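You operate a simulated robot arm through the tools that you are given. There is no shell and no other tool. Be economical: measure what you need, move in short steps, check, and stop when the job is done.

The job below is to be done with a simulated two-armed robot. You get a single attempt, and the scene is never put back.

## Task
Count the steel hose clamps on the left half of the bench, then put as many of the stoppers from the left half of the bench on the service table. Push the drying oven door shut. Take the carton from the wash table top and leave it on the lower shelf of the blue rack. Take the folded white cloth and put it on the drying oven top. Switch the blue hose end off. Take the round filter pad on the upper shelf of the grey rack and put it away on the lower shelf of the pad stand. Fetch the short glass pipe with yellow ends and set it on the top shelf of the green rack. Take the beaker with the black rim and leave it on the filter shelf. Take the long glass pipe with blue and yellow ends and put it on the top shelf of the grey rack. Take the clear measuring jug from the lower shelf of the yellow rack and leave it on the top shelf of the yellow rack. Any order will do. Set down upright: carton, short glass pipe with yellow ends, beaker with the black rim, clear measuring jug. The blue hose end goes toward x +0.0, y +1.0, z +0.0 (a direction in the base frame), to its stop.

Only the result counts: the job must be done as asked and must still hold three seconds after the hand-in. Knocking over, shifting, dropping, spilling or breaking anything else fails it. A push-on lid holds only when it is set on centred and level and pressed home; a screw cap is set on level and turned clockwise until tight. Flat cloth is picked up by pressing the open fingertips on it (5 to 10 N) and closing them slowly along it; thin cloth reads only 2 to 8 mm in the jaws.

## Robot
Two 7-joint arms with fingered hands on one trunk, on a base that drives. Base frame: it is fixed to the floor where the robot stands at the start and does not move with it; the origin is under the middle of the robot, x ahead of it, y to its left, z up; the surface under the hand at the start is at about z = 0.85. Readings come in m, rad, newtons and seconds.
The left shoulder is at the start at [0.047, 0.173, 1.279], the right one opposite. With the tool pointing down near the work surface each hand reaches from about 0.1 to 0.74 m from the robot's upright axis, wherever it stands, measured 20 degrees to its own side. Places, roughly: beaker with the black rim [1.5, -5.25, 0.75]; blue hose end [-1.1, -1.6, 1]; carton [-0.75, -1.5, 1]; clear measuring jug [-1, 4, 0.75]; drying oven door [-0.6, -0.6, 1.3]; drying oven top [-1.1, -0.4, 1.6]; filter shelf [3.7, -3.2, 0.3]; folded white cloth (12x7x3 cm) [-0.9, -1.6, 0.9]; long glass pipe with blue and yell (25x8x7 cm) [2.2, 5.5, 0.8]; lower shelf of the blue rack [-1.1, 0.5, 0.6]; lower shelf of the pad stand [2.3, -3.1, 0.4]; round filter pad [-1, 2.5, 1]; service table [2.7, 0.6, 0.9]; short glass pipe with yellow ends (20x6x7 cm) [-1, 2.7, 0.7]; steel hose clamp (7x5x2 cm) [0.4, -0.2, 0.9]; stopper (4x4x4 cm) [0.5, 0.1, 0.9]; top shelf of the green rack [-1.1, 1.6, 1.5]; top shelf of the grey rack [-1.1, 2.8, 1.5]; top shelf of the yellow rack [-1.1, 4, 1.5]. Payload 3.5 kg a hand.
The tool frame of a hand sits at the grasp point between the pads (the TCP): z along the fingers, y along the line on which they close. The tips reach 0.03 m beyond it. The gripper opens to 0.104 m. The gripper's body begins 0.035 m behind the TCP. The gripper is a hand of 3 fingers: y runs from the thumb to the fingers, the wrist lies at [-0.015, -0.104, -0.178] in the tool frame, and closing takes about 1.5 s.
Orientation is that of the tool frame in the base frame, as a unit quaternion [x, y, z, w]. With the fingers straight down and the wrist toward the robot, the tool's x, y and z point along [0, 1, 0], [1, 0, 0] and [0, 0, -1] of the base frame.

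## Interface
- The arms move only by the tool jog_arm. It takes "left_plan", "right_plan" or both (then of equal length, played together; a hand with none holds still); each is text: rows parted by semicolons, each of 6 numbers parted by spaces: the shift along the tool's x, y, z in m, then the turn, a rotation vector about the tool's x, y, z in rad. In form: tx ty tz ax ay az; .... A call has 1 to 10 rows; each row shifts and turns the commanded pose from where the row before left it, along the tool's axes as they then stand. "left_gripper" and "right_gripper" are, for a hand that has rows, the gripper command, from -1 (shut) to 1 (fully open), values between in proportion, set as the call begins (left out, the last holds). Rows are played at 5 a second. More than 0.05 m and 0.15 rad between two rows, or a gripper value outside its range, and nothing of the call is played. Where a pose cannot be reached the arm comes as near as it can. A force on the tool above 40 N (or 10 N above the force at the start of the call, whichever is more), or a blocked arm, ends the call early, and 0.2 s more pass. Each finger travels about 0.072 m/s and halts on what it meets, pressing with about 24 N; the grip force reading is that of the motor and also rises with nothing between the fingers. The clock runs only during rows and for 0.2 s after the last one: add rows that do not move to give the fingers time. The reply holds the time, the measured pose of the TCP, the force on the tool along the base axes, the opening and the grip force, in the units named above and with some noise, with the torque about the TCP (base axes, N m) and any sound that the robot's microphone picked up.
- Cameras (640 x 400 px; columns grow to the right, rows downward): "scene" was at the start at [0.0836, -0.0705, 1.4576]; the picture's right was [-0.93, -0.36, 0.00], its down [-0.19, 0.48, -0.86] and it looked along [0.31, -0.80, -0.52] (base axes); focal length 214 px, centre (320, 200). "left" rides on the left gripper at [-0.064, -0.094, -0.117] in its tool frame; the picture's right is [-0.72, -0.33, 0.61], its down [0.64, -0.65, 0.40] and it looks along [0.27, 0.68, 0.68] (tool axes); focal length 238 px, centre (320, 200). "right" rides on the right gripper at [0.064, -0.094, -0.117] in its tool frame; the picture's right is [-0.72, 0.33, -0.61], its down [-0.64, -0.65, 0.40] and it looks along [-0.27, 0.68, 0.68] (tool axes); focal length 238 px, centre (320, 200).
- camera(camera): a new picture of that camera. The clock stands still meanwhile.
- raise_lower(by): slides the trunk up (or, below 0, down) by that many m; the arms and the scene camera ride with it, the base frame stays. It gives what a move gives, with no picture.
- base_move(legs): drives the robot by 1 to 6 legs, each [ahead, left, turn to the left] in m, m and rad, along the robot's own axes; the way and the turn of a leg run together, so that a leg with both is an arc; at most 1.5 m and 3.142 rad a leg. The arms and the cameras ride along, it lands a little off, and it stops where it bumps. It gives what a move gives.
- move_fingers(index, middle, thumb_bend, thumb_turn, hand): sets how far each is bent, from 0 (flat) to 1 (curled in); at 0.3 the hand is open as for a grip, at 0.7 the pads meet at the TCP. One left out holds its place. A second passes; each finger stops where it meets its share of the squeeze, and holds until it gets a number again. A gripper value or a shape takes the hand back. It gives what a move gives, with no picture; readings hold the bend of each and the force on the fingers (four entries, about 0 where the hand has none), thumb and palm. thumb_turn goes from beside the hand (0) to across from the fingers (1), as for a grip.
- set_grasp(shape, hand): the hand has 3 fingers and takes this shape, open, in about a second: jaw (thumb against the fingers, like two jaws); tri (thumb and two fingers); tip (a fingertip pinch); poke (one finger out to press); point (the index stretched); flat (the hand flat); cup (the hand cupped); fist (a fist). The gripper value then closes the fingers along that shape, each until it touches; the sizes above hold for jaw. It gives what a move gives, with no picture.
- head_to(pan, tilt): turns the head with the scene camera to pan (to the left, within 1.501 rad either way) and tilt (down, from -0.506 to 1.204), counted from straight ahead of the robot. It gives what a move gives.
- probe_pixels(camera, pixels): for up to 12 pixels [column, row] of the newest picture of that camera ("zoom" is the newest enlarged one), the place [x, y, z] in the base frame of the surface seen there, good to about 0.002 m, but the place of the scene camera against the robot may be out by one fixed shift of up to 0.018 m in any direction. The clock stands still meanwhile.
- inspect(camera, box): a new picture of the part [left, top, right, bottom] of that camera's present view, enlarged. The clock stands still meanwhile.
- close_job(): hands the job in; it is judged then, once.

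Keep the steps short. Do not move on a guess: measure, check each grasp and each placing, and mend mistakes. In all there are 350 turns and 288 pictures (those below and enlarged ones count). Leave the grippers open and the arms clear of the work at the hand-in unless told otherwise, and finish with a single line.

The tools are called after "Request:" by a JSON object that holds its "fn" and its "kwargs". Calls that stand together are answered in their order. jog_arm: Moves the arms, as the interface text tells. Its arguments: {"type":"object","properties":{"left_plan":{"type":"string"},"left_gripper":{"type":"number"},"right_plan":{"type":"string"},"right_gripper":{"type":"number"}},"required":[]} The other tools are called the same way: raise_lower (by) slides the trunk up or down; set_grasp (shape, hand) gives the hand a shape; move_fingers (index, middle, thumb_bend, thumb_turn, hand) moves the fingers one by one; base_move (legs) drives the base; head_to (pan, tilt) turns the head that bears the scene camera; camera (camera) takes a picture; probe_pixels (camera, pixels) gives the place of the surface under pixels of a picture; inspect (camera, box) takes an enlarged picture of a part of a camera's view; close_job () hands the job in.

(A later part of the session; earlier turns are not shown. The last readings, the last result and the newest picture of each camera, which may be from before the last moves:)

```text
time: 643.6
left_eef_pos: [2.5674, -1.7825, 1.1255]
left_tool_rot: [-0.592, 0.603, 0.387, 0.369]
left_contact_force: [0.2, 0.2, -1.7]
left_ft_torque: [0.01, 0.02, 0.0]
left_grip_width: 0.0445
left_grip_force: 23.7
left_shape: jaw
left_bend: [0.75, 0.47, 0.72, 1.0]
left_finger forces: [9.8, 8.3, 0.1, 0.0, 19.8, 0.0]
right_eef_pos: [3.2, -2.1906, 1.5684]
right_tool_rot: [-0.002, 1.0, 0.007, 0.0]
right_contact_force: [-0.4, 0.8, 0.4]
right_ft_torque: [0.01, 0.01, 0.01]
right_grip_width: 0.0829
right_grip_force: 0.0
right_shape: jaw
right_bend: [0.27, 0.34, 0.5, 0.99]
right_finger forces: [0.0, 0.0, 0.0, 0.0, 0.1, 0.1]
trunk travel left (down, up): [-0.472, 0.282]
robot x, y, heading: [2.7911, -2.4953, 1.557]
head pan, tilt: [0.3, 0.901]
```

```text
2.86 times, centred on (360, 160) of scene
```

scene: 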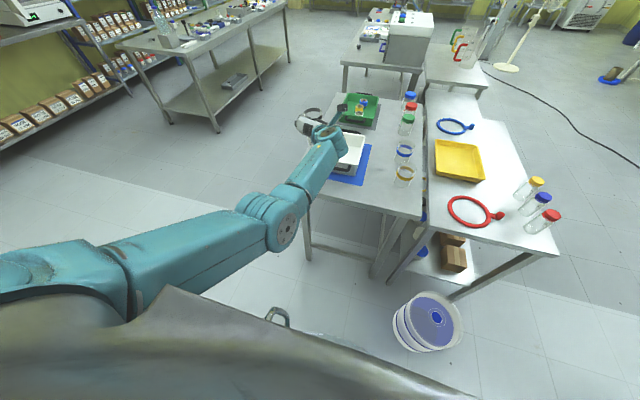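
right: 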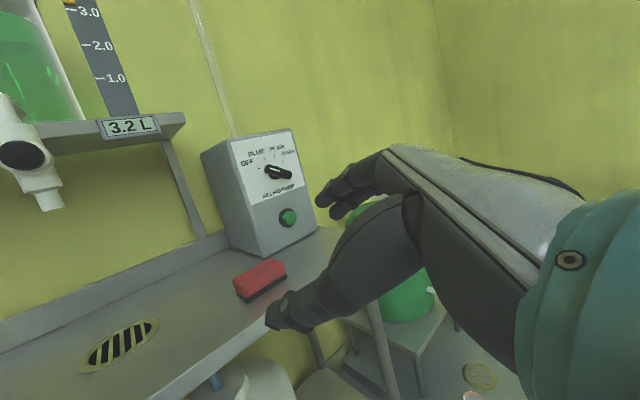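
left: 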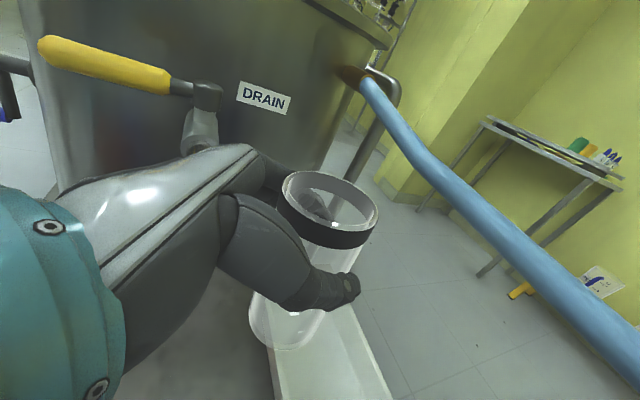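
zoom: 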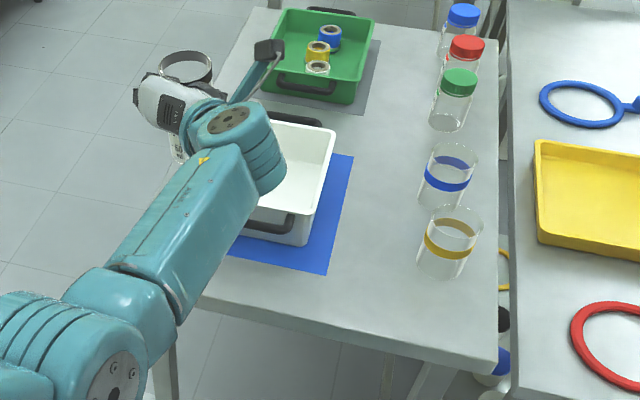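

Request:
{"fn": "base_move", "kwargs": {"legs": [[0.02, -0.255, 0.01]]}}

Request:
{"fn": "raise_lower", "kwargs": {"by": -0.19}}

Request:
{"fn": "camera", "kwargs": {"camera": "left"}}

Request:
{"fn": "probe_pixels", "kwargs": {"camera": "left", "pixels": [[255, 325], [290, 345], [320, 330], [330, 245], [290, 210], [375, 220], [400, 330], [200, 350]]}}

```text
time: 645.5
left_eef_pos: [2.8103, -1.7677, 1.1238]
left_tool_rot: [-0.594, 0.6, 0.389, 0.367]
left_contact_force: [0.4, -0.7, -0.8]
left_ft_torque: [0.02, -0.04, -0.02]
left_grip_width: 0.0446
left_grip_force: 24.2
left_shape: jaw
left_bend: [0.75, 0.47, 0.72, 1.0]
left_finger forces: [10.0, 8.4, 0.1, 0.0, 19.9, 0.1]
right_eef_pos: [3.4484, -2.1692, 1.5695]
right_tool_rot: [-0.005, 1.0, 0.007, -0.001]
right_contact_force: [0.6, -0.3, 1.1]
right_ft_torque: [-0.02, 0.04, -0.01]
right_grip_width: 0.083
right_grip_force: 0.0
right_shape: jaw
right_bend: [0.27, 0.34, 0.5, 0.99]
right_finger forces: [0.0, 0.0, 0.0, 0.0, 0.1, 0.0]
trunk travel left (down, up): [-0.472, 0.282]
robot x, y, heading: [3.0425, -2.4763, 1.571]
head pan, tilt: [0.3, 0.901]
```

```text
time: 647.6
left_eef_pos: [2.8089, -1.7681, 0.9356]
left_tool_rot: [-0.595, 0.599, 0.389, 0.368]
left_contact_force: [0.3, -0.2, -2.0]
left_ft_torque: [-0.04, -0.01, 0.05]
left_grip_width: 0.0445
left_grip_force: 24.0
left_shape: jaw
left_bend: [0.75, 0.47, 0.72, 1.0]
left_finger forces: [9.8, 8.6, 0.1, 0.0, 19.9, 0.0]
right_eef_pos: [3.4478, -2.1698, 1.3783]
right_tool_rot: [-0.006, 1.0, 0.007, -0.001]
right_contact_force: [0.0, -0.3, 0.2]
right_ft_torque: [-0.04, 0.0, 0.06]
right_grip_width: 0.0834
right_grip_force: 0.1
right_shape: jaw
right_bend: [0.27, 0.34, 0.5, 0.99]
right_finger forces: [0.0, 0.0, 0.0, 0.0, 0.1, 0.1]
trunk travel left (down, up): [-0.282, 0.472]
robot x, y, heading: [3.0455, -2.4728, 1.571]
head pan, tilt: [0.3, 0.901]
```

```text
86 pictures are left
```

left: 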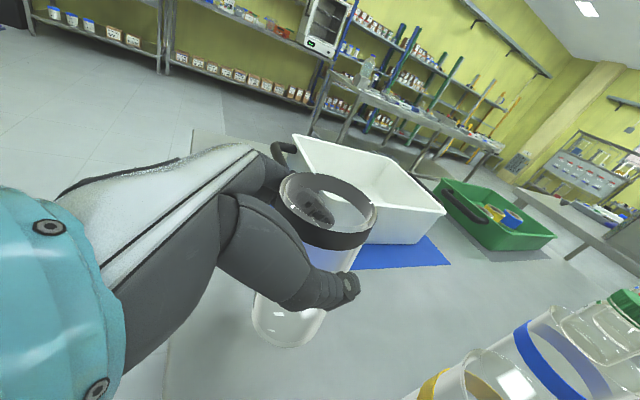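

```text
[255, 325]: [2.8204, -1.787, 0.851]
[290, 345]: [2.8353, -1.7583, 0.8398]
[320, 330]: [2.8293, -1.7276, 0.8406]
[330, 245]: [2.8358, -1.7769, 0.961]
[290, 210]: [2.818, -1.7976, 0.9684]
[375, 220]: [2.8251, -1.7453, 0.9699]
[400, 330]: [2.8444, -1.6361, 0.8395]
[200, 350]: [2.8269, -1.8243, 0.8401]
```

Request:
{"fn": "raise_lower", "kwargs": {"by": -0.009}}

Request:
{"fn": "raise_lower", "kwargs": {"by": -0.004}}

```text
time: 648.1
left_eef_pos: [2.8096, -1.7674, 0.9297]
left_tool_rot: [-0.592, 0.599, 0.391, 0.37]
left_contact_force: [-0.4, 3.8, 10.4]
left_ft_torque: [0.15, 0.18, -0.05]
left_grip_width: 0.0443
left_grip_force: 24.1
left_shape: jaw
left_bend: [0.75, 0.47, 0.72, 1.0]
left_finger forces: [11.7, 8.3, 0.1, 0.0, 20.6, 0.0]
right_eef_pos: [3.4478, -2.1698, 1.3706]
right_tool_rot: [-0.005, 1.0, 0.007, -0.001]
right_contact_force: [-0.5, 0.3, 0.4]
right_ft_torque: [-0.03, 0.01, -0.01]
right_grip_width: 0.0832
right_grip_force: 0.0
right_shape: jaw
right_bend: [0.27, 0.34, 0.5, 0.99]
right_finger forces: [0.0, 0.0, 0.1, 0.1, 0.1, 0.0]
trunk travel left (down, up): [-0.273, 0.481]
robot x, y, heading: [3.041, -2.4778, 1.571]
head pan, tilt: [0.3, 0.901]
```

```text
time: 648.7
left_eef_pos: [2.8098, -1.7671, 0.927]
left_tool_rot: [-0.593, 0.599, 0.392, 0.369]
left_contact_force: [-0.4, 6.3, 20.9]
left_ft_torque: [0.29, 0.4, -0.13]
left_grip_width: 0.0441
left_grip_force: 24.5
left_shape: jaw
left_bend: [0.75, 0.47, 0.72, 0.99]
left_finger forces: [13.0, 8.5, 0.0, 0.0, 20.9, 0.1]
right_eef_pos: [3.4485, -2.1706, 1.366]
right_tool_rot: [-0.006, 1.0, 0.008, 0.0]
right_contact_force: [0.8, 0.4, 0.2]
right_ft_torque: [0.0, -0.02, 0.02]
right_grip_width: 0.0832
right_grip_force: 0.0
right_shape: jaw
right_bend: [0.27, 0.34, 0.5, 0.99]
right_finger forces: [0.0, 0.0, 0.0, 0.0, 0.1, 0.0]
trunk travel left (down, up): [-0.269, 0.485]
robot x, y, heading: [3.0432, -2.4819, 1.578]
head pan, tilt: [0.3, 0.901]
```

Request:
{"fn": "move_fingers", "kwargs": {"hand": "left", "index": 0.36, "middle": 0.36, "thumb_bend": 0.36}}

Request:
{"fn": "camera", "kwargs": {"camera": "left"}}

```text
time: 649.7
left_eef_pos: [2.809, -1.7677, 0.9207]
left_tool_rot: [-0.594, 0.6, 0.389, 0.367]
left_contact_force: [-0.6, 0.1, -0.1]
left_ft_torque: [0.0, 0.02, -0.02]
left_grip_width: 0.0874
left_grip_force: 0.1
left_shape: fingers
left_bend: [0.36, 0.36, 0.36, 1.0]
left_finger forces: [0.0, 0.0, 0.1, 0.0, 0.0, 0.0]
right_eef_pos: [3.4475, -2.1707, 1.3655]
right_tool_rot: [-0.005, 1.0, 0.008, -0.001]
right_contact_force: [0.3, 0.1, -0.3]
right_ft_torque: [0.0, -0.03, -0.01]
right_grip_width: 0.0833
right_grip_force: 0.1
right_shape: jaw
right_bend: [0.27, 0.34, 0.5, 0.99]
right_finger forces: [0.1, 0.0, 0.1, 0.0, 0.1, 0.0]
trunk travel left (down, up): [-0.269, 0.485]
robot x, y, heading: [3.0439, -2.4773, 1.571]
head pan, tilt: [0.3, 0.901]
```

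```text
85 pictures are left
```

left: 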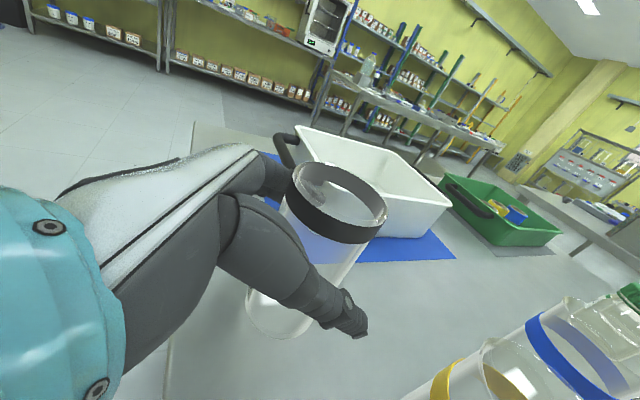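

Request:
{"fn": "base_move", "kwargs": {"legs": [[-0.12, 0, 0], [-0.1, 0.5, 0]]}}

Request:
{"fn": "jog_arm", "kwargs": {"right_plan": "0.03 0.035 0 0 0 0; 0.03 0.035 0 0 0 0; 0.03 0.035 0 0 0 0; 0.025 0.035 0 0 0 0; 0 0.035 0 0 0 0; 0 0.035 0.02 0 0 0; 0 0.035 0.03 0 0 0; 0 0 0.03 0 0 0; 0 0 0 0 0 0", "right_gripper": 0.8}}

Request:
{"fn": "camera", "kwargs": {"camera": "right"}}

```text
time: 653.5
left_eef_pos: [2.3014, -1.9356, 0.9225]
left_tool_rot: [0.598, -0.596, -0.391, -0.366]
left_contact_force: [-0.3, 0.2, -0.3]
left_ft_torque: [0.02, -0.02, -0.03]
left_grip_width: 0.0876
left_grip_force: 0.1
left_shape: fingers
left_bend: [0.36, 0.36, 0.36, 1.0]
left_finger forces: [0.0, 0.1, 0.0, 0.1, 0.0, 0.0]
right_eef_pos: [2.943, -2.331, 1.3654]
right_tool_rot: [-0.01, 1.0, 0.008, 0.0]
right_contact_force: [-1.4, -0.4, -0.1]
right_ft_torque: [0.0, -0.05, -0.03]
right_grip_width: 0.0831
right_grip_force: 0.1
right_shape: jaw
right_bend: [0.27, 0.34, 0.5, 0.99]
right_finger forces: [0.0, 0.0, 0.0, 0.0, 0.0, 0.0]
trunk travel left (down, up): [-0.269, 0.485]
robot x, y, heading: [2.5428, -2.6446, 1.577]
head pan, tilt: [0.3, 0.901]
```

```text
time: 655.5
left_eef_pos: [2.3012, -1.9355, 0.9212]
left_tool_rot: [0.598, -0.597, -0.391, -0.365]
left_contact_force: [0.3, 1.3, -0.2]
left_ft_torque: [-0.02, -0.01, 0.0]
left_grip_width: 0.0877
left_grip_force: 0.0
left_shape: fingers
left_bend: [0.36, 0.36, 0.36, 1.0]
left_finger forces: [0.0, 0.0, 0.0, 0.0, 0.0, 0.0]
right_eef_pos: [2.8231, -2.0886, 1.2885]
right_tool_rot: [-0.01, 1.0, 0.007, 0.0]
right_contact_force: [-0.1, -1.0, -0.8]
right_ft_torque: [0.04, -0.01, -0.02]
right_grip_width: 0.0935
right_grip_force: 0.0
right_shape: jaw
right_bend: [0.29, 0.32, 0.35, 0.98]
right_finger forces: [0.0, 0.0, 0.0, 0.0, 0.1, 0.1]
trunk travel left (down, up): [-0.269, 0.485]
robot x, y, heading: [2.5397, -2.6434, 1.583]
head pan, tilt: [0.3, 0.901]
```

```text
84 pictures are left
```

right: 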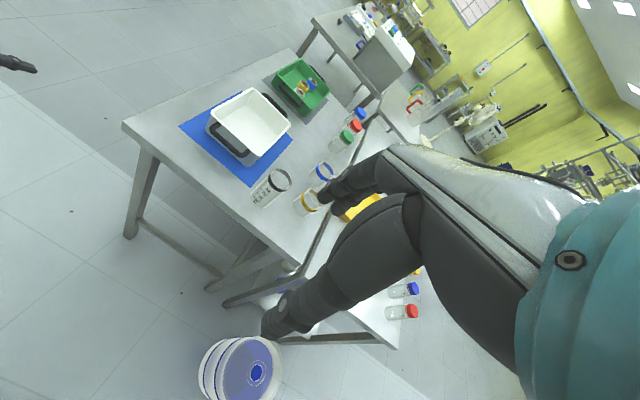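

Request:
{"fn": "probe_pixels", "kwargs": {"camera": "right", "pixels": [[285, 190], [270, 180], [262, 203], [273, 190], [312, 190], [250, 200]]}}

Request:
{"fn": "inspect", "kwargs": {"camera": "right", "box": [230, 150, 340, 230]}}

```text
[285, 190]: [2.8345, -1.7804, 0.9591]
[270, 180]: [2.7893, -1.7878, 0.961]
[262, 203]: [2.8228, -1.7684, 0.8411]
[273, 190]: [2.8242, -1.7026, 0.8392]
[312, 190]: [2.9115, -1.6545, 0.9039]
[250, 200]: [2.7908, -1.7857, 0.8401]
```

```text
5.00 times, centred on (285, 190) of right
```

zoom: 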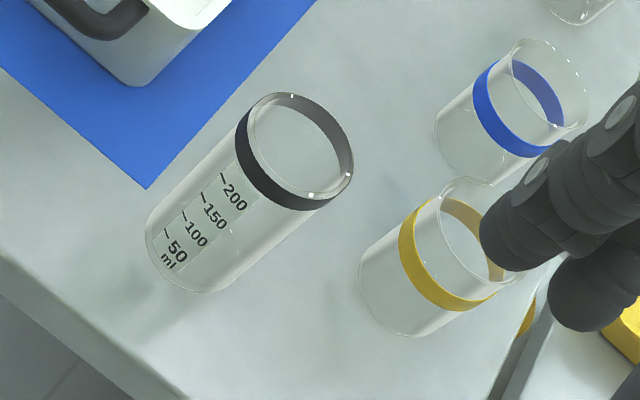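

Request:
{"fn": "base_move", "kwargs": {"legs": [[0.325, 0.005, -0.008]]}}

Request:
{"fn": "jog_arm", "kwargs": {"right_plan": "0 0 0.045 0 0 0; 0 0 0.045 0 0 0; 0 0 0.045 0 0 0; 0 0 0.045 0 0 0; 0 0 0.045 0 0 0; 0 0 0 0 0 0"}}

Request:
{"fn": "camera", "kwargs": {"camera": "right"}}

Request:
{"fn": "probe_pixels", "kwargs": {"camera": "right", "pixels": [[320, 240], [300, 260], [280, 260], [340, 260]]}}

```text
time: 657.6
left_eef_pos: [2.3003, -1.6091, 0.9222]
left_tool_rot: [-0.596, 0.599, 0.389, 0.367]
left_contact_force: [0.1, 0.5, -0.1]
left_ft_torque: [0.03, 0.0, 0.04]
left_grip_width: 0.0874
left_grip_force: 0.1
left_shape: fingers
left_bend: [0.36, 0.36, 0.36, 1.0]
left_finger forces: [0.0, 0.1, 0.0, 0.0, 0.0, 0.0]
right_eef_pos: [2.8214, -1.7663, 1.288]
right_tool_rot: [-0.007, 1.0, 0.007, -0.002]
right_contact_force: [-0.1, -0.3, -1.2]
right_ft_torque: [0.02, -0.01, 0.01]
right_grip_width: 0.0936
right_grip_force: 0.0
right_shape: jaw
right_bend: [0.29, 0.32, 0.35, 0.98]
right_finger forces: [0.0, 0.0, 0.0, 0.0, 0.0, 0.0]
trunk travel left (down, up): [-0.269, 0.485]
robot x, y, heading: [2.5356, -2.3207, 1.567]
head pan, tilt: [0.3, 0.901]
```

```text
time: 659.0
left_eef_pos: [2.3019, -1.6106, 0.9236]
left_tool_rot: [-0.595, 0.599, 0.39, 0.368]
left_contact_force: [0.3, 0.9, 0.3]
left_ft_torque: [0.01, 0.0, 0.0]
left_grip_width: 0.0875
left_grip_force: 0.1
left_shape: fingers
left_bend: [0.36, 0.36, 0.36, 1.0]
left_finger forces: [0.0, 0.1, 0.1, 0.1, 0.0, 0.0]
right_eef_pos: [2.8214, -1.7652, 1.0644]
right_tool_rot: [-0.008, 1.0, 0.009, -0.001]
right_contact_force: [0.1, -0.3, 0.5]
right_ft_torque: [0.01, 0.0, 0.02]
right_grip_width: 0.0935
right_grip_force: 0.1
right_shape: jaw
right_bend: [0.29, 0.32, 0.35, 0.98]
right_finger forces: [0.0, 0.0, 0.0, 0.0, 0.0, 0.1]
trunk travel left (down, up): [-0.269, 0.485]
robot x, y, heading: [2.5362, -2.3179, 1.573]
head pan, tilt: [0.3, 0.901]
```

```text
82 pictures are left
```

right: 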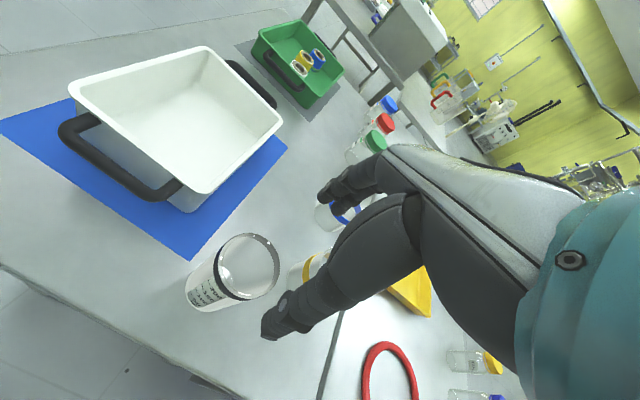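

```text
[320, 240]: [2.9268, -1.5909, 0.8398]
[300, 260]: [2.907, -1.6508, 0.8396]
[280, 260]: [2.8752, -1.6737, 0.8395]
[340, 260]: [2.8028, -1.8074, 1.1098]
```

Request:
{"fn": "jog_arm", "kwargs": {"right_plan": "0.01 0 0.03 0 0 0; 0 0 0.04 0 0 0; 0 0 0.04 0 0 0; 0 0 0.034 0 0 0; 0 0 0 0 0 0"}}

Request:
{"fn": "jog_arm", "kwargs": {"right_plan": "0 0 0 0 0 0; 0 0 0 0 0 0; 0 0 0 0 0 0; 0 0 0 0 0 0; 0 0 0 0 0 0; 0 0 0 0 0 0; 0 0 0 0 0 0", "right_gripper": -1}}

Request:
{"fn": "camera", "kwargs": {"camera": "right"}}

```text
time: 660.2
left_eef_pos: [2.2996, -1.6116, 0.9239]
left_tool_rot: [-0.595, 0.599, 0.39, 0.369]
left_contact_force: [0.6, -0.1, 0.2]
left_ft_torque: [0.0, 0.01, 0.0]
left_grip_width: 0.0878
left_grip_force: 0.0
left_shape: fingers
left_bend: [0.36, 0.36, 0.36, 1.0]
left_finger forces: [0.0, 0.0, 0.0, 0.0, 0.1, 0.0]
right_eef_pos: [2.8101, -1.7626, 0.9214]
right_tool_rot: [-0.007, 1.0, 0.012, -0.001]
right_contact_force: [-0.7, -0.1, 20.5]
right_ft_torque: [-0.3, 0.19, 0.04]
right_grip_width: 0.0934
right_grip_force: 0.1
right_shape: jaw
right_bend: [0.28, 0.32, 0.35, 0.98]
right_finger forces: [5.8, 0.0, 0.0, 0.0, 15.0, 0.0]
trunk travel left (down, up): [-0.269, 0.485]
robot x, y, heading: [2.5342, -2.3186, 1.569]
head pan, tilt: [0.3, 0.901]
```

```text
time: 661.8
left_eef_pos: [2.3005, -1.6105, 0.924]
left_tool_rot: [-0.595, 0.599, 0.389, 0.368]
left_contact_force: [0.1, -0.9, -0.5]
left_ft_torque: [-0.03, 0.01, 0.03]
left_grip_width: 0.0874
left_grip_force: 0.1
left_shape: fingers
left_bend: [0.36, 0.36, 0.36, 1.0]
left_finger forces: [0.1, 0.0, 0.0, 0.0, 0.0, 0.1]
right_eef_pos: [2.8087, -1.7638, 0.921]
right_tool_rot: [-0.006, 1.0, 0.011, -0.001]
right_contact_force: [-1.4, 6.1, 25.2]
right_ft_torque: [0.39, 0.04, 0.09]
right_grip_width: 0.05
right_grip_force: 24.2
right_shape: jaw
right_bend: [0.74, 0.5, 0.68, 0.99]
right_finger forces: [18.8, 19.0, 0.0, 0.0, 39.5, 0.1]
trunk travel left (down, up): [-0.269, 0.485]
robot x, y, heading: [2.5334, -2.3223, 1.57]
head pan, tilt: [0.3, 0.901]
```

```text
81 pictures are left
```

right: 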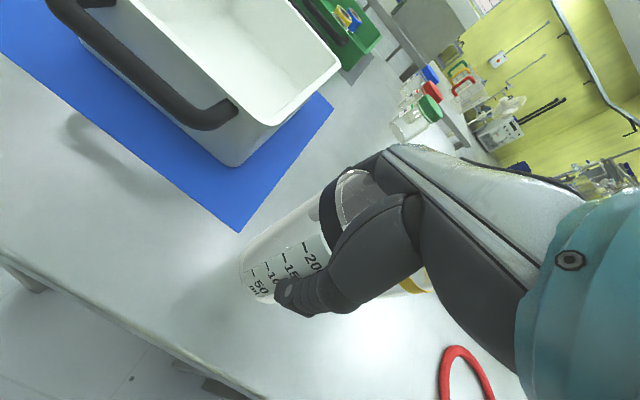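

Request:
{"fn": "raise_lower", "kwargs": {"by": 0.2}}

Request:
{"fn": "camera", "kwargs": {"camera": "right"}}

Request:
{"fn": "probe_pixels", "kwargs": {"camera": "right", "pixels": [[325, 210], [345, 170], [300, 235], [245, 265], [260, 295], [250, 285], [370, 180]]}}

```text
time: 664.0
left_eef_pos: [2.3009, -1.6095, 1.122]
left_tool_rot: [-0.595, 0.6, 0.389, 0.367]
left_contact_force: [-0.3, 0.2, -0.2]
left_ft_torque: [0.01, -0.02, 0.03]
left_grip_width: 0.0875
left_grip_force: 0.1
left_shape: fingers
left_bend: [0.36, 0.36, 0.36, 1.0]
left_finger forces: [0.0, 0.0, 0.0, 0.0, 0.1, 0.0]
right_eef_pos: [2.8096, -1.7621, 1.1181]
right_tool_rot: [-0.007, 1.0, 0.007, -0.001]
right_contact_force: [-0.1, 0.0, -0.9]
right_ft_torque: [0.0, -0.01, 0.01]
right_grip_width: 0.0482
right_grip_force: 24.2
right_shape: jaw
right_bend: [0.74, 0.51, 0.67, 0.99]
right_finger forces: [12.3, 16.4, 0.0, 0.0, 33.7, 0.0]
trunk travel left (down, up): [-0.469, 0.285]
robot x, y, heading: [2.5331, -2.3177, 1.57]
head pan, tilt: [0.3, 0.901]
```

```text
80 pictures are left
```

right: 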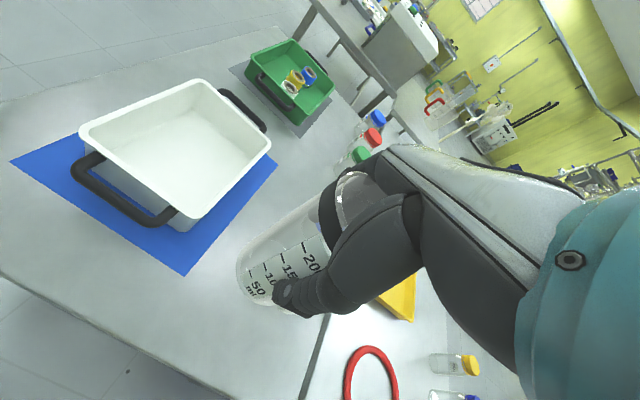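

```text
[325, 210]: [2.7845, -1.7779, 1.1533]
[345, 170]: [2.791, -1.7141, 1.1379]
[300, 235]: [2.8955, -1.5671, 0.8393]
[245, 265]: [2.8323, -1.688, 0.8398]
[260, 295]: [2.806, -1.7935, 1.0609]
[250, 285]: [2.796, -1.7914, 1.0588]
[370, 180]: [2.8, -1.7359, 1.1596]
```

Request:
{"fn": "raise_lower", "kwargs": {"by": 0.2}}

Request:
{"fn": "jog_arm", "kwargs": {"left_plan": "0 0 0 0.0694 0.0655 0.1062; 0 0 0 0.0694 0.0655 0.1062; 0 0 0 0.0694 0.0655 0.1062; 0 0 0 0.0694 0.0655 0.1062; 0 0 0 0.0694 0.0655 0.1062; 0 0 0 0.0694 0.0655 0.1062; 0 0 0 0.0694 0.0655 0.1062; 0 0 0 0.0694 0.0655 0.1062; 0 0 0 0.0694 0.0655 0.1062; 0 0 0 0.0694 0.0655 0.1062", "left_gripper": 1}}

Request:
{"fn": "jog_arm", "kwargs": {"left_plan": "0 0 0 0.0694 0.0655 0.1062; 0 0 0 0.0694 0.0655 0.1062; 0 0 0 0.0694 0.0655 0.1062; 0 -0.04 -0.02 0 0 0; 0 -0.04 -0.02 0 0 0; 0 -0.04 -0.02 0 0 0; 0 -0.04 -0.02 0 0 0; 0 -0.04 -0.02 0 0 0; 0 -0.03 0 0 0 0; 0 0 0 0 0 0"}}

Request:
{"fn": "base_move", "kwargs": {"legs": [[-0.12, 0, 0], [0, 0, -1.57], [0, 0, -1.57]]}}

```text
time: 666.2
left_eef_pos: [2.3012, -1.6089, 1.3213]
left_tool_rot: [-0.596, 0.599, 0.389, 0.367]
left_contact_force: [0.0, -0.5, 0.4]
left_ft_torque: [0.0, 0.03, 0.03]
left_grip_width: 0.0877
left_grip_force: 0.1
left_shape: fingers
left_bend: [0.36, 0.36, 0.36, 1.0]
left_finger forces: [0.0, 0.0, 0.0, 0.0, 0.0, 0.1]
right_eef_pos: [2.8112, -1.7628, 1.3191]
right_tool_rot: [-0.007, 1.0, 0.007, -0.001]
right_contact_force: [0.0, 1.3, -0.1]
right_ft_torque: [-0.01, -0.03, -0.01]
right_grip_width: 0.0484
right_grip_force: 24.5
right_shape: jaw
right_bend: [0.74, 0.51, 0.67, 0.99]
right_finger forces: [12.1, 16.4, 0.1, 0.0, 33.4, 0.0]
trunk travel left (down, up): [-0.669, 0.085]
robot x, y, heading: [2.5391, -2.3228, 1.572]
head pan, tilt: [0.3, 0.901]
```

```text
time: 668.4
left_eef_pos: [2.3007, -1.6096, 1.3215]
left_tool_rot: [-0.157, 0.977, 0.103, 0.098]
left_contact_force: [0.3, 0.0, -0.6]
left_ft_torque: [0.01, -0.01, 0.0]
left_grip_width: 0.1037
left_grip_force: 0.1
left_shape: jaw
left_bend: [0.3, 0.3, 0.3, 0.98]
left_finger forces: [0.1, 0.0, 0.1, 0.0, 0.1, 0.1]
right_eef_pos: [2.8114, -1.7618, 1.3202]
right_tool_rot: [-0.007, 1.0, 0.007, -0.001]
right_contact_force: [-0.5, 0.2, -2.1]
right_ft_torque: [-0.01, 0.02, 0.0]
right_grip_width: 0.0483
right_grip_force: 24.0
right_shape: jaw
right_bend: [0.74, 0.51, 0.67, 0.99]
right_finger forces: [12.2, 16.4, 0.1, 0.0, 33.4, 0.1]
trunk travel left (down, up): [-0.669, 0.085]
robot x, y, heading: [2.5337, -2.3193, 1.569]
head pan, tilt: [0.3, 0.901]
```

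```text
time: 670.6
left_eef_pos: [2.3046, -1.8507, 1.4236]
left_tool_rot: [0.0, 1.0, -0.001, 0.001]
left_contact_force: [0.4, -0.4, 0.7]
left_ft_torque: [-0.01, 0.01, 0.02]
left_grip_width: 0.1039
left_grip_force: 0.1
left_shape: jaw
left_bend: [0.3, 0.3, 0.3, 0.98]
left_finger forces: [0.0, 0.0, 0.0, 0.1, 0.0, 0.0]
left hand out of reach, approached as far as the arm can: row 3
right_eef_pos: [2.8109, -1.7621, 1.3184]
right_tool_rot: [-0.007, 1.0, 0.007, -0.001]
right_contact_force: [0.5, -0.2, -1.3]
right_ft_torque: [0.04, 0.0, 0.02]
right_grip_width: 0.0484
right_grip_force: 23.8
right_shape: jaw
right_bend: [0.74, 0.51, 0.67, 0.99]
right_finger forces: [12.2, 16.3, 0.0, 0.0, 33.1, 0.0]
trunk travel left (down, up): [-0.669, 0.085]
robot x, y, heading: [2.5352, -2.3234, 1.572]
head pan, tilt: [0.3, 0.901]
```

```text
time: 679.6
left_eef_pos: [2.7475, -2.9181, 1.424]
left_tool_rot: [1.0, -0.022, -0.001, 0.0]
left_contact_force: [0.4, 1.0, -0.1]
left_ft_torque: [0.01, 0.0, 0.03]
left_grip_width: 0.1036
left_grip_force: 0.1
left_shape: jaw
left_bend: [0.3, 0.3, 0.3, 0.98]
left_finger forces: [0.0, 0.1, 0.0, 0.1, 0.0, 0.0]
right_eef_pos: [2.2368, -2.9836, 1.3196]
right_tool_rot: [1.0, -0.015, 0.0, 0.006]
right_contact_force: [0.3, 0.0, -1.1]
right_ft_torque: [-0.01, 0.01, 0.01]
right_grip_width: 0.0481
right_grip_force: 24.1
right_shape: jaw
right_bend: [0.74, 0.52, 0.68, 0.99]
right_finger forces: [10.9, 15.7, 0.0, 0.0, 29.1, 0.0]
trunk travel left (down, up): [-0.669, 0.085]
robot x, y, heading: [2.5324, -2.4383, -1.613]
head pan, tilt: [0.3, 0.901]
```

Request:
{"fn": "base_move", "kwargs": {"legs": [[0.04, 0.7, 0.043], [0.0, 0.68, 0]]}}

Request:
{"fn": "head_to", "kwargs": {"pan": -0.3, "tilt": 1.0}}

Request:
{"fn": "camera", "kwargs": {"camera": "scene"}}

Request:
{"fn": "camera", "kwargs": {"camera": "right"}}

```text
time: 686.7
left_eef_pos: [4.1546, -2.9427, 1.4236]
left_tool_rot: [1.0, 0.015, 0.001, 0.0]
left_contact_force: [0.2, 1.1, 0.0]
left_ft_torque: [0.01, -0.04, -0.01]
left_grip_width: 0.104
left_grip_force: 0.2
left_shape: jaw
left_bend: [0.3, 0.3, 0.3, 0.98]
left_finger forces: [0.0, 0.0, 0.0, 0.0, 0.1, 0.0]
right_eef_pos: [3.6502, -3.0461, 1.318]
right_tool_rot: [1.0, 0.021, 0.001, 0.007]
right_contact_force: [0.0, -0.2, -1.1]
right_ft_torque: [-0.01, 0.0, 0.02]
right_grip_width: 0.0477
right_grip_force: 24.2
right_shape: jaw
right_bend: [0.74, 0.52, 0.68, 0.99]
right_finger forces: [10.9, 15.5, 0.0, 0.0, 29.2, 0.0]
trunk travel left (down, up): [-0.669, 0.085]
robot x, y, heading: [3.9105, -2.4805, -1.545]
head pan, tilt: [0.3, 0.901]
```

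```text
time: 687.7
left_eef_pos: [4.154, -2.9421, 1.4237]
left_tool_rot: [1.0, 0.015, 0.0, 0.0]
left_contact_force: [-0.4, -0.6, -0.3]
left_ft_torque: [0.01, 0.0, -0.06]
left_grip_width: 0.1039
left_grip_force: 0.1
left_shape: jaw
left_bend: [0.3, 0.3, 0.3, 0.98]
left_finger forces: [0.1, 0.0, 0.0, 0.0, 0.0, 0.0]
right_eef_pos: [3.6487, -3.0453, 1.3182]
right_tool_rot: [1.0, 0.021, 0.002, 0.007]
right_contact_force: [0.0, 0.9, -1.4]
right_ft_torque: [-0.03, 0.01, 0.02]
right_grip_width: 0.0479
right_grip_force: 24.2
right_shape: jaw
right_bend: [0.74, 0.52, 0.68, 0.99]
right_finger forces: [10.9, 15.6, 0.1, 0.0, 29.2, 0.0]
trunk travel left (down, up): [-0.669, 0.085]
robot x, y, heading: [3.9089, -2.4786, -1.541]
head pan, tilt: [-0.3, 1.0]
```

```text
79 pictures are left
```

scene: 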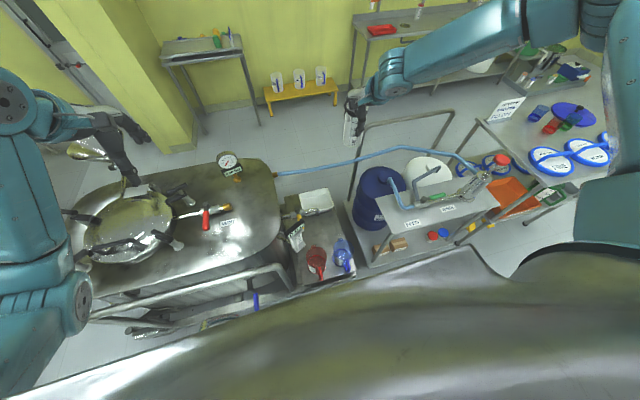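

```text
78 pictures are left
```

right: 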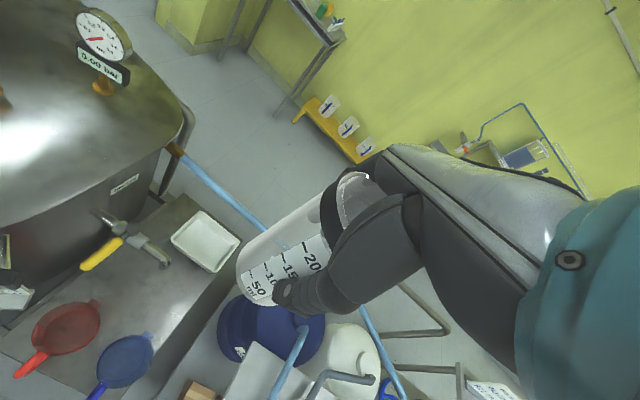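

Request:
{"fn": "probe_pixels", "kwargs": {"camera": "right", "pixels": [[175, 285], [150, 295], [195, 290], [205, 270], [160, 260], [125, 345], [165, 262], [110, 240], [145, 340], [215, 310]]}}

Request:
{"fn": "jog_arm", "kwargs": {"left_plan": "0 -0.03 -0.035 0 0 0; 0 -0.03 -0.035 0 0 0; 0 -0.03 -0.035 0 0 0; 0 -0.03 -0.035 0 0 0; 0 -0.03 -0.035 0 0 0; 0 0 -0.04 0 0 0; 0 0 -0.04 0 0 0; 0 0 0 0 0 0"}}

```text
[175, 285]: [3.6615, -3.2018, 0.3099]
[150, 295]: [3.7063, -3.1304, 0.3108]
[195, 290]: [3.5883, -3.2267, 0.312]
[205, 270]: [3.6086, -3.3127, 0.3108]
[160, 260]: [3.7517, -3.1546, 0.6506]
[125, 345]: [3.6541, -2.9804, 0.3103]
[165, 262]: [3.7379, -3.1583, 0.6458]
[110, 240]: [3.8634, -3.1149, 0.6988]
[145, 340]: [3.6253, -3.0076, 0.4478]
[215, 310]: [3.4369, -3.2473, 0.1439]
```

```text
time: 689.5
left_eef_pos: [4.1538, -2.7927, 1.6793]
left_tool_rot: [1.0, 0.015, -0.002, 0.0]
left_contact_force: [-1.2, -0.3, -0.1]
left_ft_torque: [0.01, 0.01, -0.01]
left_grip_width: 0.1039
left_grip_force: 0.0
left_shape: jaw
left_bend: [0.3, 0.3, 0.3, 0.98]
left_finger forces: [0.0, 0.1, 0.1, 0.1, 0.0, 0.0]
right_eef_pos: [3.6515, -3.0459, 1.3199]
right_tool_rot: [1.0, 0.022, 0.001, 0.007]
right_contact_force: [-0.7, -0.6, -0.7]
right_ft_torque: [0.01, 0.01, -0.04]
right_grip_width: 0.0477
right_grip_force: 24.2
right_shape: jaw
right_bend: [0.74, 0.52, 0.68, 0.99]
right_finger forces: [10.9, 15.7, 0.1, 0.1, 29.2, 0.0]
trunk travel left (down, up): [-0.669, 0.085]
robot x, y, heading: [3.9073, -2.4838, -1.54]
head pan, tilt: [-0.3, 1.0]
```

Request:
{"fn": "base_move", "kwargs": {"legs": [[0.045, 0, -0.03]]}}

Request:
{"fn": "raise_lower", "kwargs": {"by": -0.4}}

Request:
{"fn": "jog_arm", "kwargs": {"right_plan": "0 0.027 0 0 0 0; 0 0.027 0 0 0 0; 0 0.027 0 0 0 0; 0 0.027 0 0 0 0; 0 0 0.04 0 0 0; 0 0 0.04 0 0 0; 0 0 0 0 0 0", "left_plan": "0 0 -0.04 0 0 0; 0 0 -0.04 0 0 0; 0 0 -0.04 0 0 0; 0 0 -0.03 0 0 0; 0 0 0 0 0 0; 0 0 0 0 0 0; 0 0 0 0 0 0"}}

Request:
{"fn": "camera", "kwargs": {"camera": "right"}}

```text
time: 690.4
left_eef_pos: [4.1464, -2.8391, 1.6782]
left_tool_rot: [1.0, -0.001, -0.001, 0.003]
left_contact_force: [-0.8, 0.3, -0.3]
left_ft_torque: [-0.03, 0.02, 0.01]
left_grip_width: 0.1038
left_grip_force: 0.0
left_shape: jaw
left_bend: [0.3, 0.3, 0.3, 0.98]
left_finger forces: [0.0, 0.0, 0.1, 0.0, 0.1, 0.1]
right_eef_pos: [3.6346, -3.0774, 1.3206]
right_tool_rot: [1.0, 0.005, 0.001, 0.01]
right_contact_force: [-0.6, 0.6, -1.1]
right_ft_torque: [-0.02, 0.02, 0.02]
right_grip_width: 0.0475
right_grip_force: 24.2
right_shape: jaw
right_bend: [0.74, 0.52, 0.68, 0.99]
right_finger forces: [11.0, 15.6, 0.0, 0.0, 29.2, 0.1]
trunk travel left (down, up): [-0.669, 0.085]
robot x, y, heading: [3.9083, -2.5258, -1.57]
head pan, tilt: [-0.3, 1.0]
```

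```text
time: 694.3
left_eef_pos: [4.1452, -2.8441, 1.2783]
left_tool_rot: [1.0, -0.001, 0.0, 0.001]
left_contact_force: [0.4, -0.4, -0.1]
left_ft_torque: [0.01, -0.03, -0.02]
left_grip_width: 0.1041
left_grip_force: 0.0
left_shape: jaw
left_bend: [0.3, 0.3, 0.3, 0.98]
left_finger forces: [0.0, 0.0, 0.0, 0.1, 0.0, 0.0]
right_eef_pos: [3.6345, -3.0816, 0.9205]
right_tool_rot: [1.0, 0.006, 0.001, 0.008]
right_contact_force: [0.2, 0.2, -0.6]
right_ft_torque: [0.02, 0.0, 0.0]
right_grip_width: 0.0478
right_grip_force: 24.3
right_shape: jaw
right_bend: [0.74, 0.52, 0.68, 0.99]
right_finger forces: [10.8, 15.6, 0.0, 0.1, 28.8, 0.1]
trunk travel left (down, up): [-0.269, 0.485]
robot x, y, heading: [3.9086, -2.5275, -1.574]
head pan, tilt: [-0.3, 1.0]
```

```text
time: 695.9
left_eef_pos: [4.1459, -2.8441, 1.4269]
left_tool_rot: [1.0, 0.0, -0.001, 0.001]
left_contact_force: [-1.0, 0.1, 0.6]
left_ft_torque: [0.04, 0.0, 0.02]
left_grip_width: 0.1039
left_grip_force: 0.2
left_shape: jaw
left_bend: [0.3, 0.3, 0.3, 0.98]
left_finger forces: [0.0, 0.0, 0.0, 0.0, 0.1, 0.0]
right_eef_pos: [3.623, -3.1642, 0.8629]
right_tool_rot: [1.0, 0.005, 0.001, 0.009]
right_contact_force: [-0.5, 0.6, -0.8]
right_ft_torque: [0.0, -0.01, 0.01]
right_grip_width: 0.0474
right_grip_force: 23.8
right_shape: jaw
right_bend: [0.74, 0.52, 0.68, 0.99]
right_finger forces: [10.7, 15.7, 0.0, 0.0, 28.2, 0.1]
right hand out of reach, approached as far as the arm can: row 5, 6
trunk travel left (down, up): [-0.269, 0.485]
robot x, y, heading: [3.9087, -2.5262, -1.572]
head pan, tilt: [-0.3, 1.0]
```

```text
77 pictures are left
```

right: 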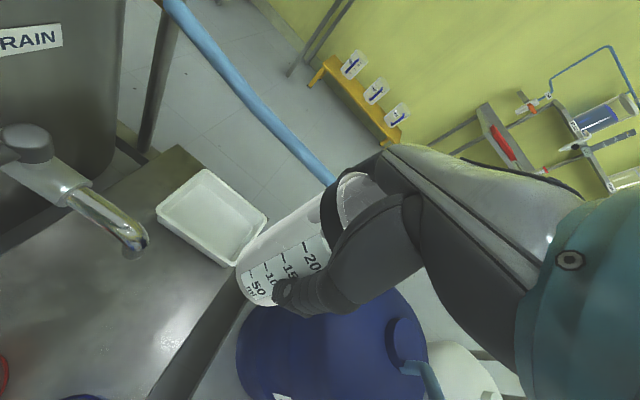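

Request:
{"fn": "probe_pixels", "kwargs": {"camera": "right", "pixels": [[260, 330], [320, 320], [300, 340], [135, 245], [190, 240], [225, 265], [150, 330]]}}

Request:
{"fn": "raise_lower", "kwargs": {"by": -0.26}}

Request:
{"fn": "camera", "kwargs": {"camera": "right"}}

```text
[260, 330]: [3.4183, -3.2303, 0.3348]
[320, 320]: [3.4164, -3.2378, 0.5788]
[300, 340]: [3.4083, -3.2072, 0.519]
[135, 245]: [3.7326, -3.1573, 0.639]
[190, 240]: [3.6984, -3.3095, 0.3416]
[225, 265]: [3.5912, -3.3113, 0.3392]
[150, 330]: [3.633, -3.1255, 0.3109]
```

```text
time: 698.5
left_eef_pos: [4.1445, -3.0206, 1.0709]
left_tool_rot: [0.987, -0.001, -0.001, -0.159]
left_contact_force: [-0.8, 0.1, 0.3]
left_ft_torque: [-0.06, -0.02, 0.01]
left_grip_width: 0.1039
left_grip_force: 0.1
left_shape: jaw
left_bend: [0.3, 0.3, 0.3, 0.98]
left_finger forces: [0.1, 0.1, 0.0, 0.1, 0.1, 0.1]
right_eef_pos: [3.6228, -3.1638, 0.6052]
right_tool_rot: [1.0, 0.006, 0.001, 0.008]
right_contact_force: [0.3, 0.6, -0.7]
right_ft_torque: [-0.01, 0.0, -0.03]
right_grip_width: 0.0476
right_grip_force: 24.1
right_shape: jaw
right_bend: [0.74, 0.52, 0.68, 0.99]
right_finger forces: [10.6, 15.6, 0.0, 0.1, 28.0, 0.0]
trunk travel left (down, up): [-0.009, 0.745]
robot x, y, heading: [3.911, -2.5219, -1.575]
head pan, tilt: [-0.3, 1.0]
```

```text
76 pictures are left
```

right: 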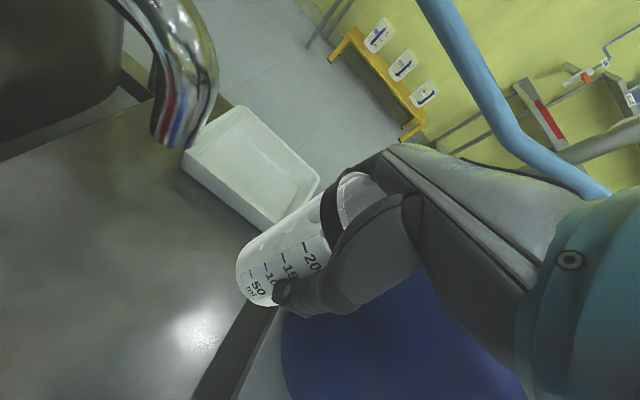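

Request:
{"fn": "jog_arm", "kwargs": {"right_plan": "0.012 0 0.035 0 0 0; 0.012 0 0.04 0 0 0; 0 0 0.04 0 0 0; 0 0 0.04 0 0 0; 0 0 0 0 0 0"}}

Request:
{"fn": "camera", "kwargs": {"camera": "right"}}

Request:
{"fn": "probe_pixels", "kwargs": {"camera": "right", "pixels": [[245, 295], [262, 303], [238, 275], [200, 330], [320, 210], [190, 200]]}}

```text
time: 699.7
left_eef_pos: [4.1445, -3.0209, 1.0717]
left_tool_rot: [0.987, -0.001, -0.001, -0.159]
left_contact_force: [0.5, -0.2, -0.3]
left_ft_torque: [-0.02, -0.03, -0.01]
left_grip_width: 0.1038
left_grip_force: 0.1
left_shape: jaw
left_bend: [0.3, 0.3, 0.3, 0.98]
left_finger forces: [0.0, 0.0, 0.1, 0.1, 0.1, 0.0]
right_eef_pos: [3.6491, -3.1656, 0.45]
right_tool_rot: [1.0, 0.007, 0.001, 0.008]
right_contact_force: [0.2, 0.1, -1.0]
right_ft_torque: [-0.01, -0.02, -0.01]
right_grip_width: 0.0475
right_grip_force: 23.6
right_shape: jaw
right_bend: [0.74, 0.52, 0.68, 0.99]
right_finger forces: [10.3, 15.4, 0.0, 0.0, 27.6, 0.1]
trunk travel left (down, up): [-0.009, 0.745]
robot x, y, heading: [3.9079, -2.5283, -1.572]
head pan, tilt: [-0.3, 1.0]
```

```text
75 pictures are left
```

right: 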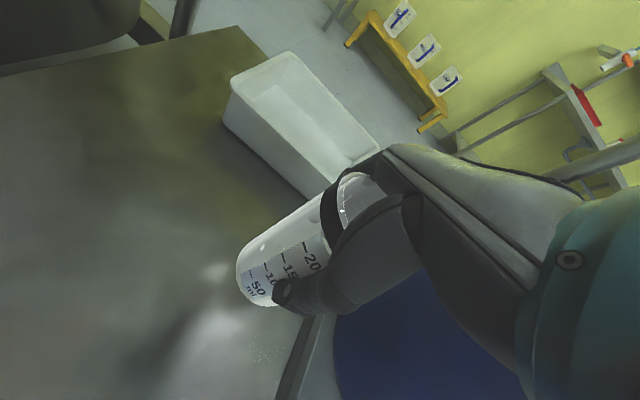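

```text
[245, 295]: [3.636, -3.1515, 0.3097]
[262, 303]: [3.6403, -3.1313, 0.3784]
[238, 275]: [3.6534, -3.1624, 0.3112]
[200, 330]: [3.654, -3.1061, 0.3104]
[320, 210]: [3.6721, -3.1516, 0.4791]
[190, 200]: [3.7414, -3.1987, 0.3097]
```

Request:
{"fn": "jog_arm", "kwargs": {"right_plan": "0 0 0.03 0 0 0; 0 0 0.012 0 0 0; 0 0 0.005 0 0 0; 0 0 0.004 0 0 0; 0 0 0 0 0 0"}}

Request:
{"fn": "jog_arm", "kwargs": {"right_plan": "0 0 0.004 0 0 0; 0 0 0.003 0 0 0; 0 0 0 0 0 0"}}

```text
time: 700.9
left_eef_pos: [4.1448, -3.0207, 1.0719]
left_tool_rot: [0.987, -0.001, -0.001, -0.159]
left_contact_force: [-0.4, 0.3, 0.1]
left_ft_torque: [-0.02, -0.04, -0.01]
left_grip_width: 0.1039
left_grip_force: 0.1
left_shape: jaw
left_bend: [0.3, 0.3, 0.3, 0.98]
left_finger forces: [0.0, 0.0, 0.0, 0.0, 0.0, 0.0]
right_eef_pos: [3.6311, -3.1529, 0.437]
right_tool_rot: [1.0, 0.006, 0.001, 0.007]
right_contact_force: [0.1, -0.3, -1.0]
right_ft_torque: [0.01, 0.03, 0.0]
right_grip_width: 0.0476
right_grip_force: 23.8
right_shape: jaw
right_bend: [0.74, 0.52, 0.68, 0.99]
right_finger forces: [10.4, 15.5, 0.0, 0.1, 27.4, 0.0]
right hand out of reach, approached as far as the arm can: row 1, 2, 3, 4
trunk travel left (down, up): [-0.009, 0.745]
robot x, y, heading: [3.9062, -2.523, -1.567]
head pan, tilt: [-0.3, 1.0]
```

```text
time: 701.7
left_eef_pos: [4.1451, -3.0216, 1.0713]
left_tool_rot: [0.987, -0.001, 0.0, -0.159]
left_contact_force: [-0.1, 0.7, -0.6]
left_ft_torque: [-0.01, 0.03, -0.02]
left_grip_width: 0.1038
left_grip_force: 0.1
left_shape: jaw
left_bend: [0.3, 0.3, 0.3, 0.98]
left_finger forces: [0.1, 0.1, 0.0, 0.1, 0.0, 0.1]
right_eef_pos: [3.6301, -3.1522, 0.4364]
right_tool_rot: [1.0, 0.006, 0.001, 0.007]
right_contact_force: [-0.6, 0.2, -1.0]
right_ft_torque: [0.0, 0.01, 0.0]
right_grip_width: 0.0474
right_grip_force: 24.2
right_shape: jaw
right_bend: [0.74, 0.52, 0.68, 0.99]
right_finger forces: [10.3, 15.5, 0.0, 0.1, 27.4, 0.0]
right hand out of reach, approached as far as the arm can: row 1
trunk travel left (down, up): [-0.009, 0.745]
robot x, y, heading: [3.9088, -2.5262, -1.571]
head pan, tilt: [-0.3, 1.0]
```

Request:
{"fn": "base_move", "kwargs": {"legs": [[0.035, 0.01, 0]]}}

Request:
{"fn": "jog_arm", "kwargs": {"right_plan": "0 -0.03 0 0 0 0; 0 -0.03 0 0 0 0; 0 0 0.025 0 0 0; 0 0 0.01 0 0 0; 0 0 0 0 0 0"}}

Request:
{"fn": "camera", "kwargs": {"camera": "right"}}

```text
time: 702.6
left_eef_pos: [4.1543, -3.056, 1.0705]
left_tool_rot: [0.987, 0.0, -0.001, -0.159]
left_contact_force: [-0.8, -0.7, 0.4]
left_ft_torque: [0.03, -0.03, -0.02]
left_grip_width: 0.1038
left_grip_force: 0.0
left_shape: jaw
left_bend: [0.3, 0.3, 0.3, 0.98]
left_finger forces: [0.0, 0.0, 0.0, 0.0, 0.1, 0.0]
right_eef_pos: [3.6403, -3.1861, 0.4344]
right_tool_rot: [1.0, 0.006, 0.001, 0.007]
right_contact_force: [-0.5, -0.2, -1.3]
right_ft_torque: [-0.01, 0.0, 0.02]
right_grip_width: 0.0475
right_grip_force: 24.4
right_shape: jaw
right_bend: [0.74, 0.52, 0.68, 0.99]
right_finger forces: [10.5, 15.5, 0.1, 0.0, 27.4, 0.1]
trunk travel left (down, up): [-0.009, 0.745]
robot x, y, heading: [3.9255, -2.5567, -1.569]
head pan, tilt: [-0.3, 1.0]
```

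```text
time: 703.8
left_eef_pos: [4.1551, -3.0556, 1.0716]
left_tool_rot: [0.987, 0.0, -0.001, -0.16]
left_contact_force: [-0.6, -0.2, 0.4]
left_ft_torque: [0.01, -0.01, 0.03]
left_grip_width: 0.1036
left_grip_force: 0.0
left_shape: jaw
left_bend: [0.3, 0.3, 0.3, 0.98]
left_finger forces: [0.1, 0.0, 0.0, 0.1, 0.0, 0.0]
right_eef_pos: [3.6307, -3.1231, 0.4222]
right_tool_rot: [1.0, 0.006, 0.001, 0.008]
right_contact_force: [-0.3, 0.5, -0.4]
right_ft_torque: [-0.02, 0.01, -0.01]
right_grip_width: 0.0472
right_grip_force: 23.7
right_shape: jaw
right_bend: [0.74, 0.52, 0.68, 0.99]
right_finger forces: [10.4, 15.4, 0.0, 0.0, 27.3, 0.1]
right hand out of reach, approached as far as the arm can: row 3, 4
trunk travel left (down, up): [-0.009, 0.745]
robot x, y, heading: [3.9149, -2.5583, -1.57]
head pan, tilt: [-0.3, 1.0]
```

```text
74 pictures are left
```

right: 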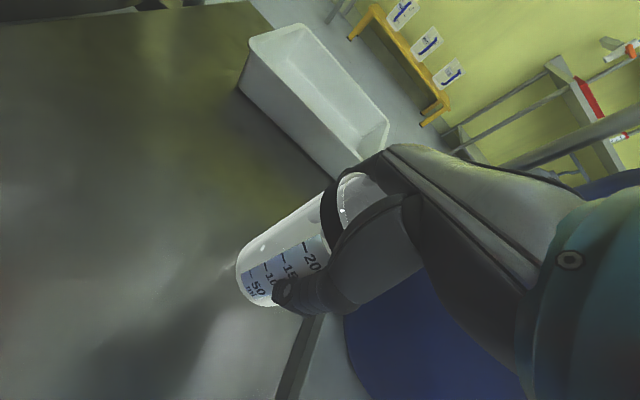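

Request:
{"fn": "jog_arm", "kwargs": {"right_plan": "0 0 0.01 0.05 0 0; 0 0 0.01 0.05 0 0; 0 0 0.01 0.03 0 0; 0 0 0 0 0 0"}}

```text
time: 704.8
left_eef_pos: [4.1551, -3.0557, 1.0714]
left_tool_rot: [0.987, -0.001, 0.0, -0.159]
left_contact_force: [-0.7, -0.3, 0.3]
left_ft_torque: [0.01, 0.0, 0.04]
left_grip_width: 0.1039
left_grip_force: 0.1
left_shape: jaw
left_bend: [0.3, 0.3, 0.3, 0.98]
left_finger forces: [0.0, 0.1, 0.1, 0.0, 0.0, 0.1]
right_eef_pos: [3.6251, -3.1214, 0.4087]
right_tool_rot: [0.998, 0.006, 0.001, -0.059]
right_contact_force: [-0.7, 0.4, -1.4]
right_ft_torque: [0.0, 0.02, 0.01]
right_grip_width: 0.0472
right_grip_force: 24.0
right_shape: jaw
right_bend: [0.74, 0.52, 0.68, 0.99]
right_finger forces: [10.3, 15.4, 0.0, 0.1, 27.1, 0.0]
right hand out of reach, approached as far as the arm can: row 1, 2, 3
trunk travel left (down, up): [-0.009, 0.745]
robot x, y, heading: [3.921, -2.5606, -1.574]
head pan, tilt: [-0.3, 1.0]
```

Request:
{"fn": "raise_lower", "kwargs": {"by": -0.008}}

Request:
{"fn": "jog_arm", "kwargs": {"right_plan": "0 0 0.008 0.04 0 0; 0 0 0 0 0 0"}}

Request:
{"fn": "camera", "kwargs": {"camera": "right"}}

Request:
{"fn": "probe_pixels", "kwargs": {"camera": "right", "pixels": [[262, 303], [248, 297], [238, 280], [255, 300], [230, 300]]}}

```text
time: 705.4
left_eef_pos: [4.1546, -3.0595, 1.0592]
left_tool_rot: [0.987, -0.001, -0.002, -0.161]
left_contact_force: [0.1, 0.7, -0.4]
left_ft_torque: [-0.03, 0.01, 0.01]
left_grip_width: 0.1037
left_grip_force: 0.1
left_shape: jaw
left_bend: [0.3, 0.3, 0.3, 0.98]
left_finger forces: [0.0, 0.0, 0.1, 0.0, 0.1, 0.1]
right_eef_pos: [3.6253, -3.1198, 0.4021]
right_tool_rot: [0.998, 0.007, 0.0, -0.058]
right_contact_force: [-0.7, -0.2, -1.2]
right_ft_torque: [0.02, -0.02, 0.0]
right_grip_width: 0.0475
right_grip_force: 24.6
right_shape: jaw
right_bend: [0.74, 0.52, 0.68, 0.99]
right_finger forces: [10.3, 15.4, 0.0, 0.1, 27.2, 0.0]
trunk travel left (down, up): [-0.001, 0.753]
robot x, y, heading: [3.9217, -2.5562, -1.57]
head pan, tilt: [-0.3, 1.0]
```

```text
time: 706.0
left_eef_pos: [4.154, -3.0577, 1.0599]
left_tool_rot: [0.987, -0.001, -0.002, -0.162]
left_contact_force: [0.1, -0.3, -0.2]
left_ft_torque: [0.01, 0.03, 0.07]
left_grip_width: 0.1037
left_grip_force: 0.2
left_shape: jaw
left_bend: [0.3, 0.3, 0.3, 0.98]
left_finger forces: [0.0, 0.1, 0.0, 0.0, 0.0, 0.0]
right_eef_pos: [3.6255, -3.1201, 0.3963]
right_tool_rot: [0.997, 0.006, 0.001, -0.077]
right_contact_force: [0.9, -0.1, 4.7]
right_ft_torque: [-0.1, -0.03, 0.0]
right_grip_width: 0.0474
right_grip_force: 24.2
right_shape: jaw
right_bend: [0.74, 0.52, 0.68, 0.99]
right_finger forces: [10.9, 15.6, 0.0, 0.0, 28.9, 0.1]
trunk travel left (down, up): [-0.001, 0.753]
robot x, y, heading: [3.92, -2.555, -1.569]
head pan, tilt: [-0.3, 1.0]
```

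```text
73 pictures are left
```

right: 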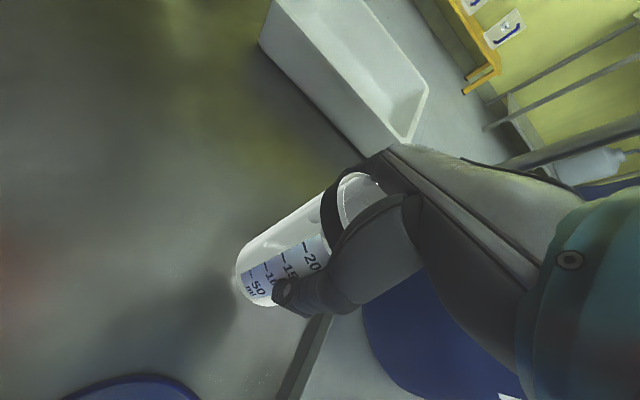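

```text
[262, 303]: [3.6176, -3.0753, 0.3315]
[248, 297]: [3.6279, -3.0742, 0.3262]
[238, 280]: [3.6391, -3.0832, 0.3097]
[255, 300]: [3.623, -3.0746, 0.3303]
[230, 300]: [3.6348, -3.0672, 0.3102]
```

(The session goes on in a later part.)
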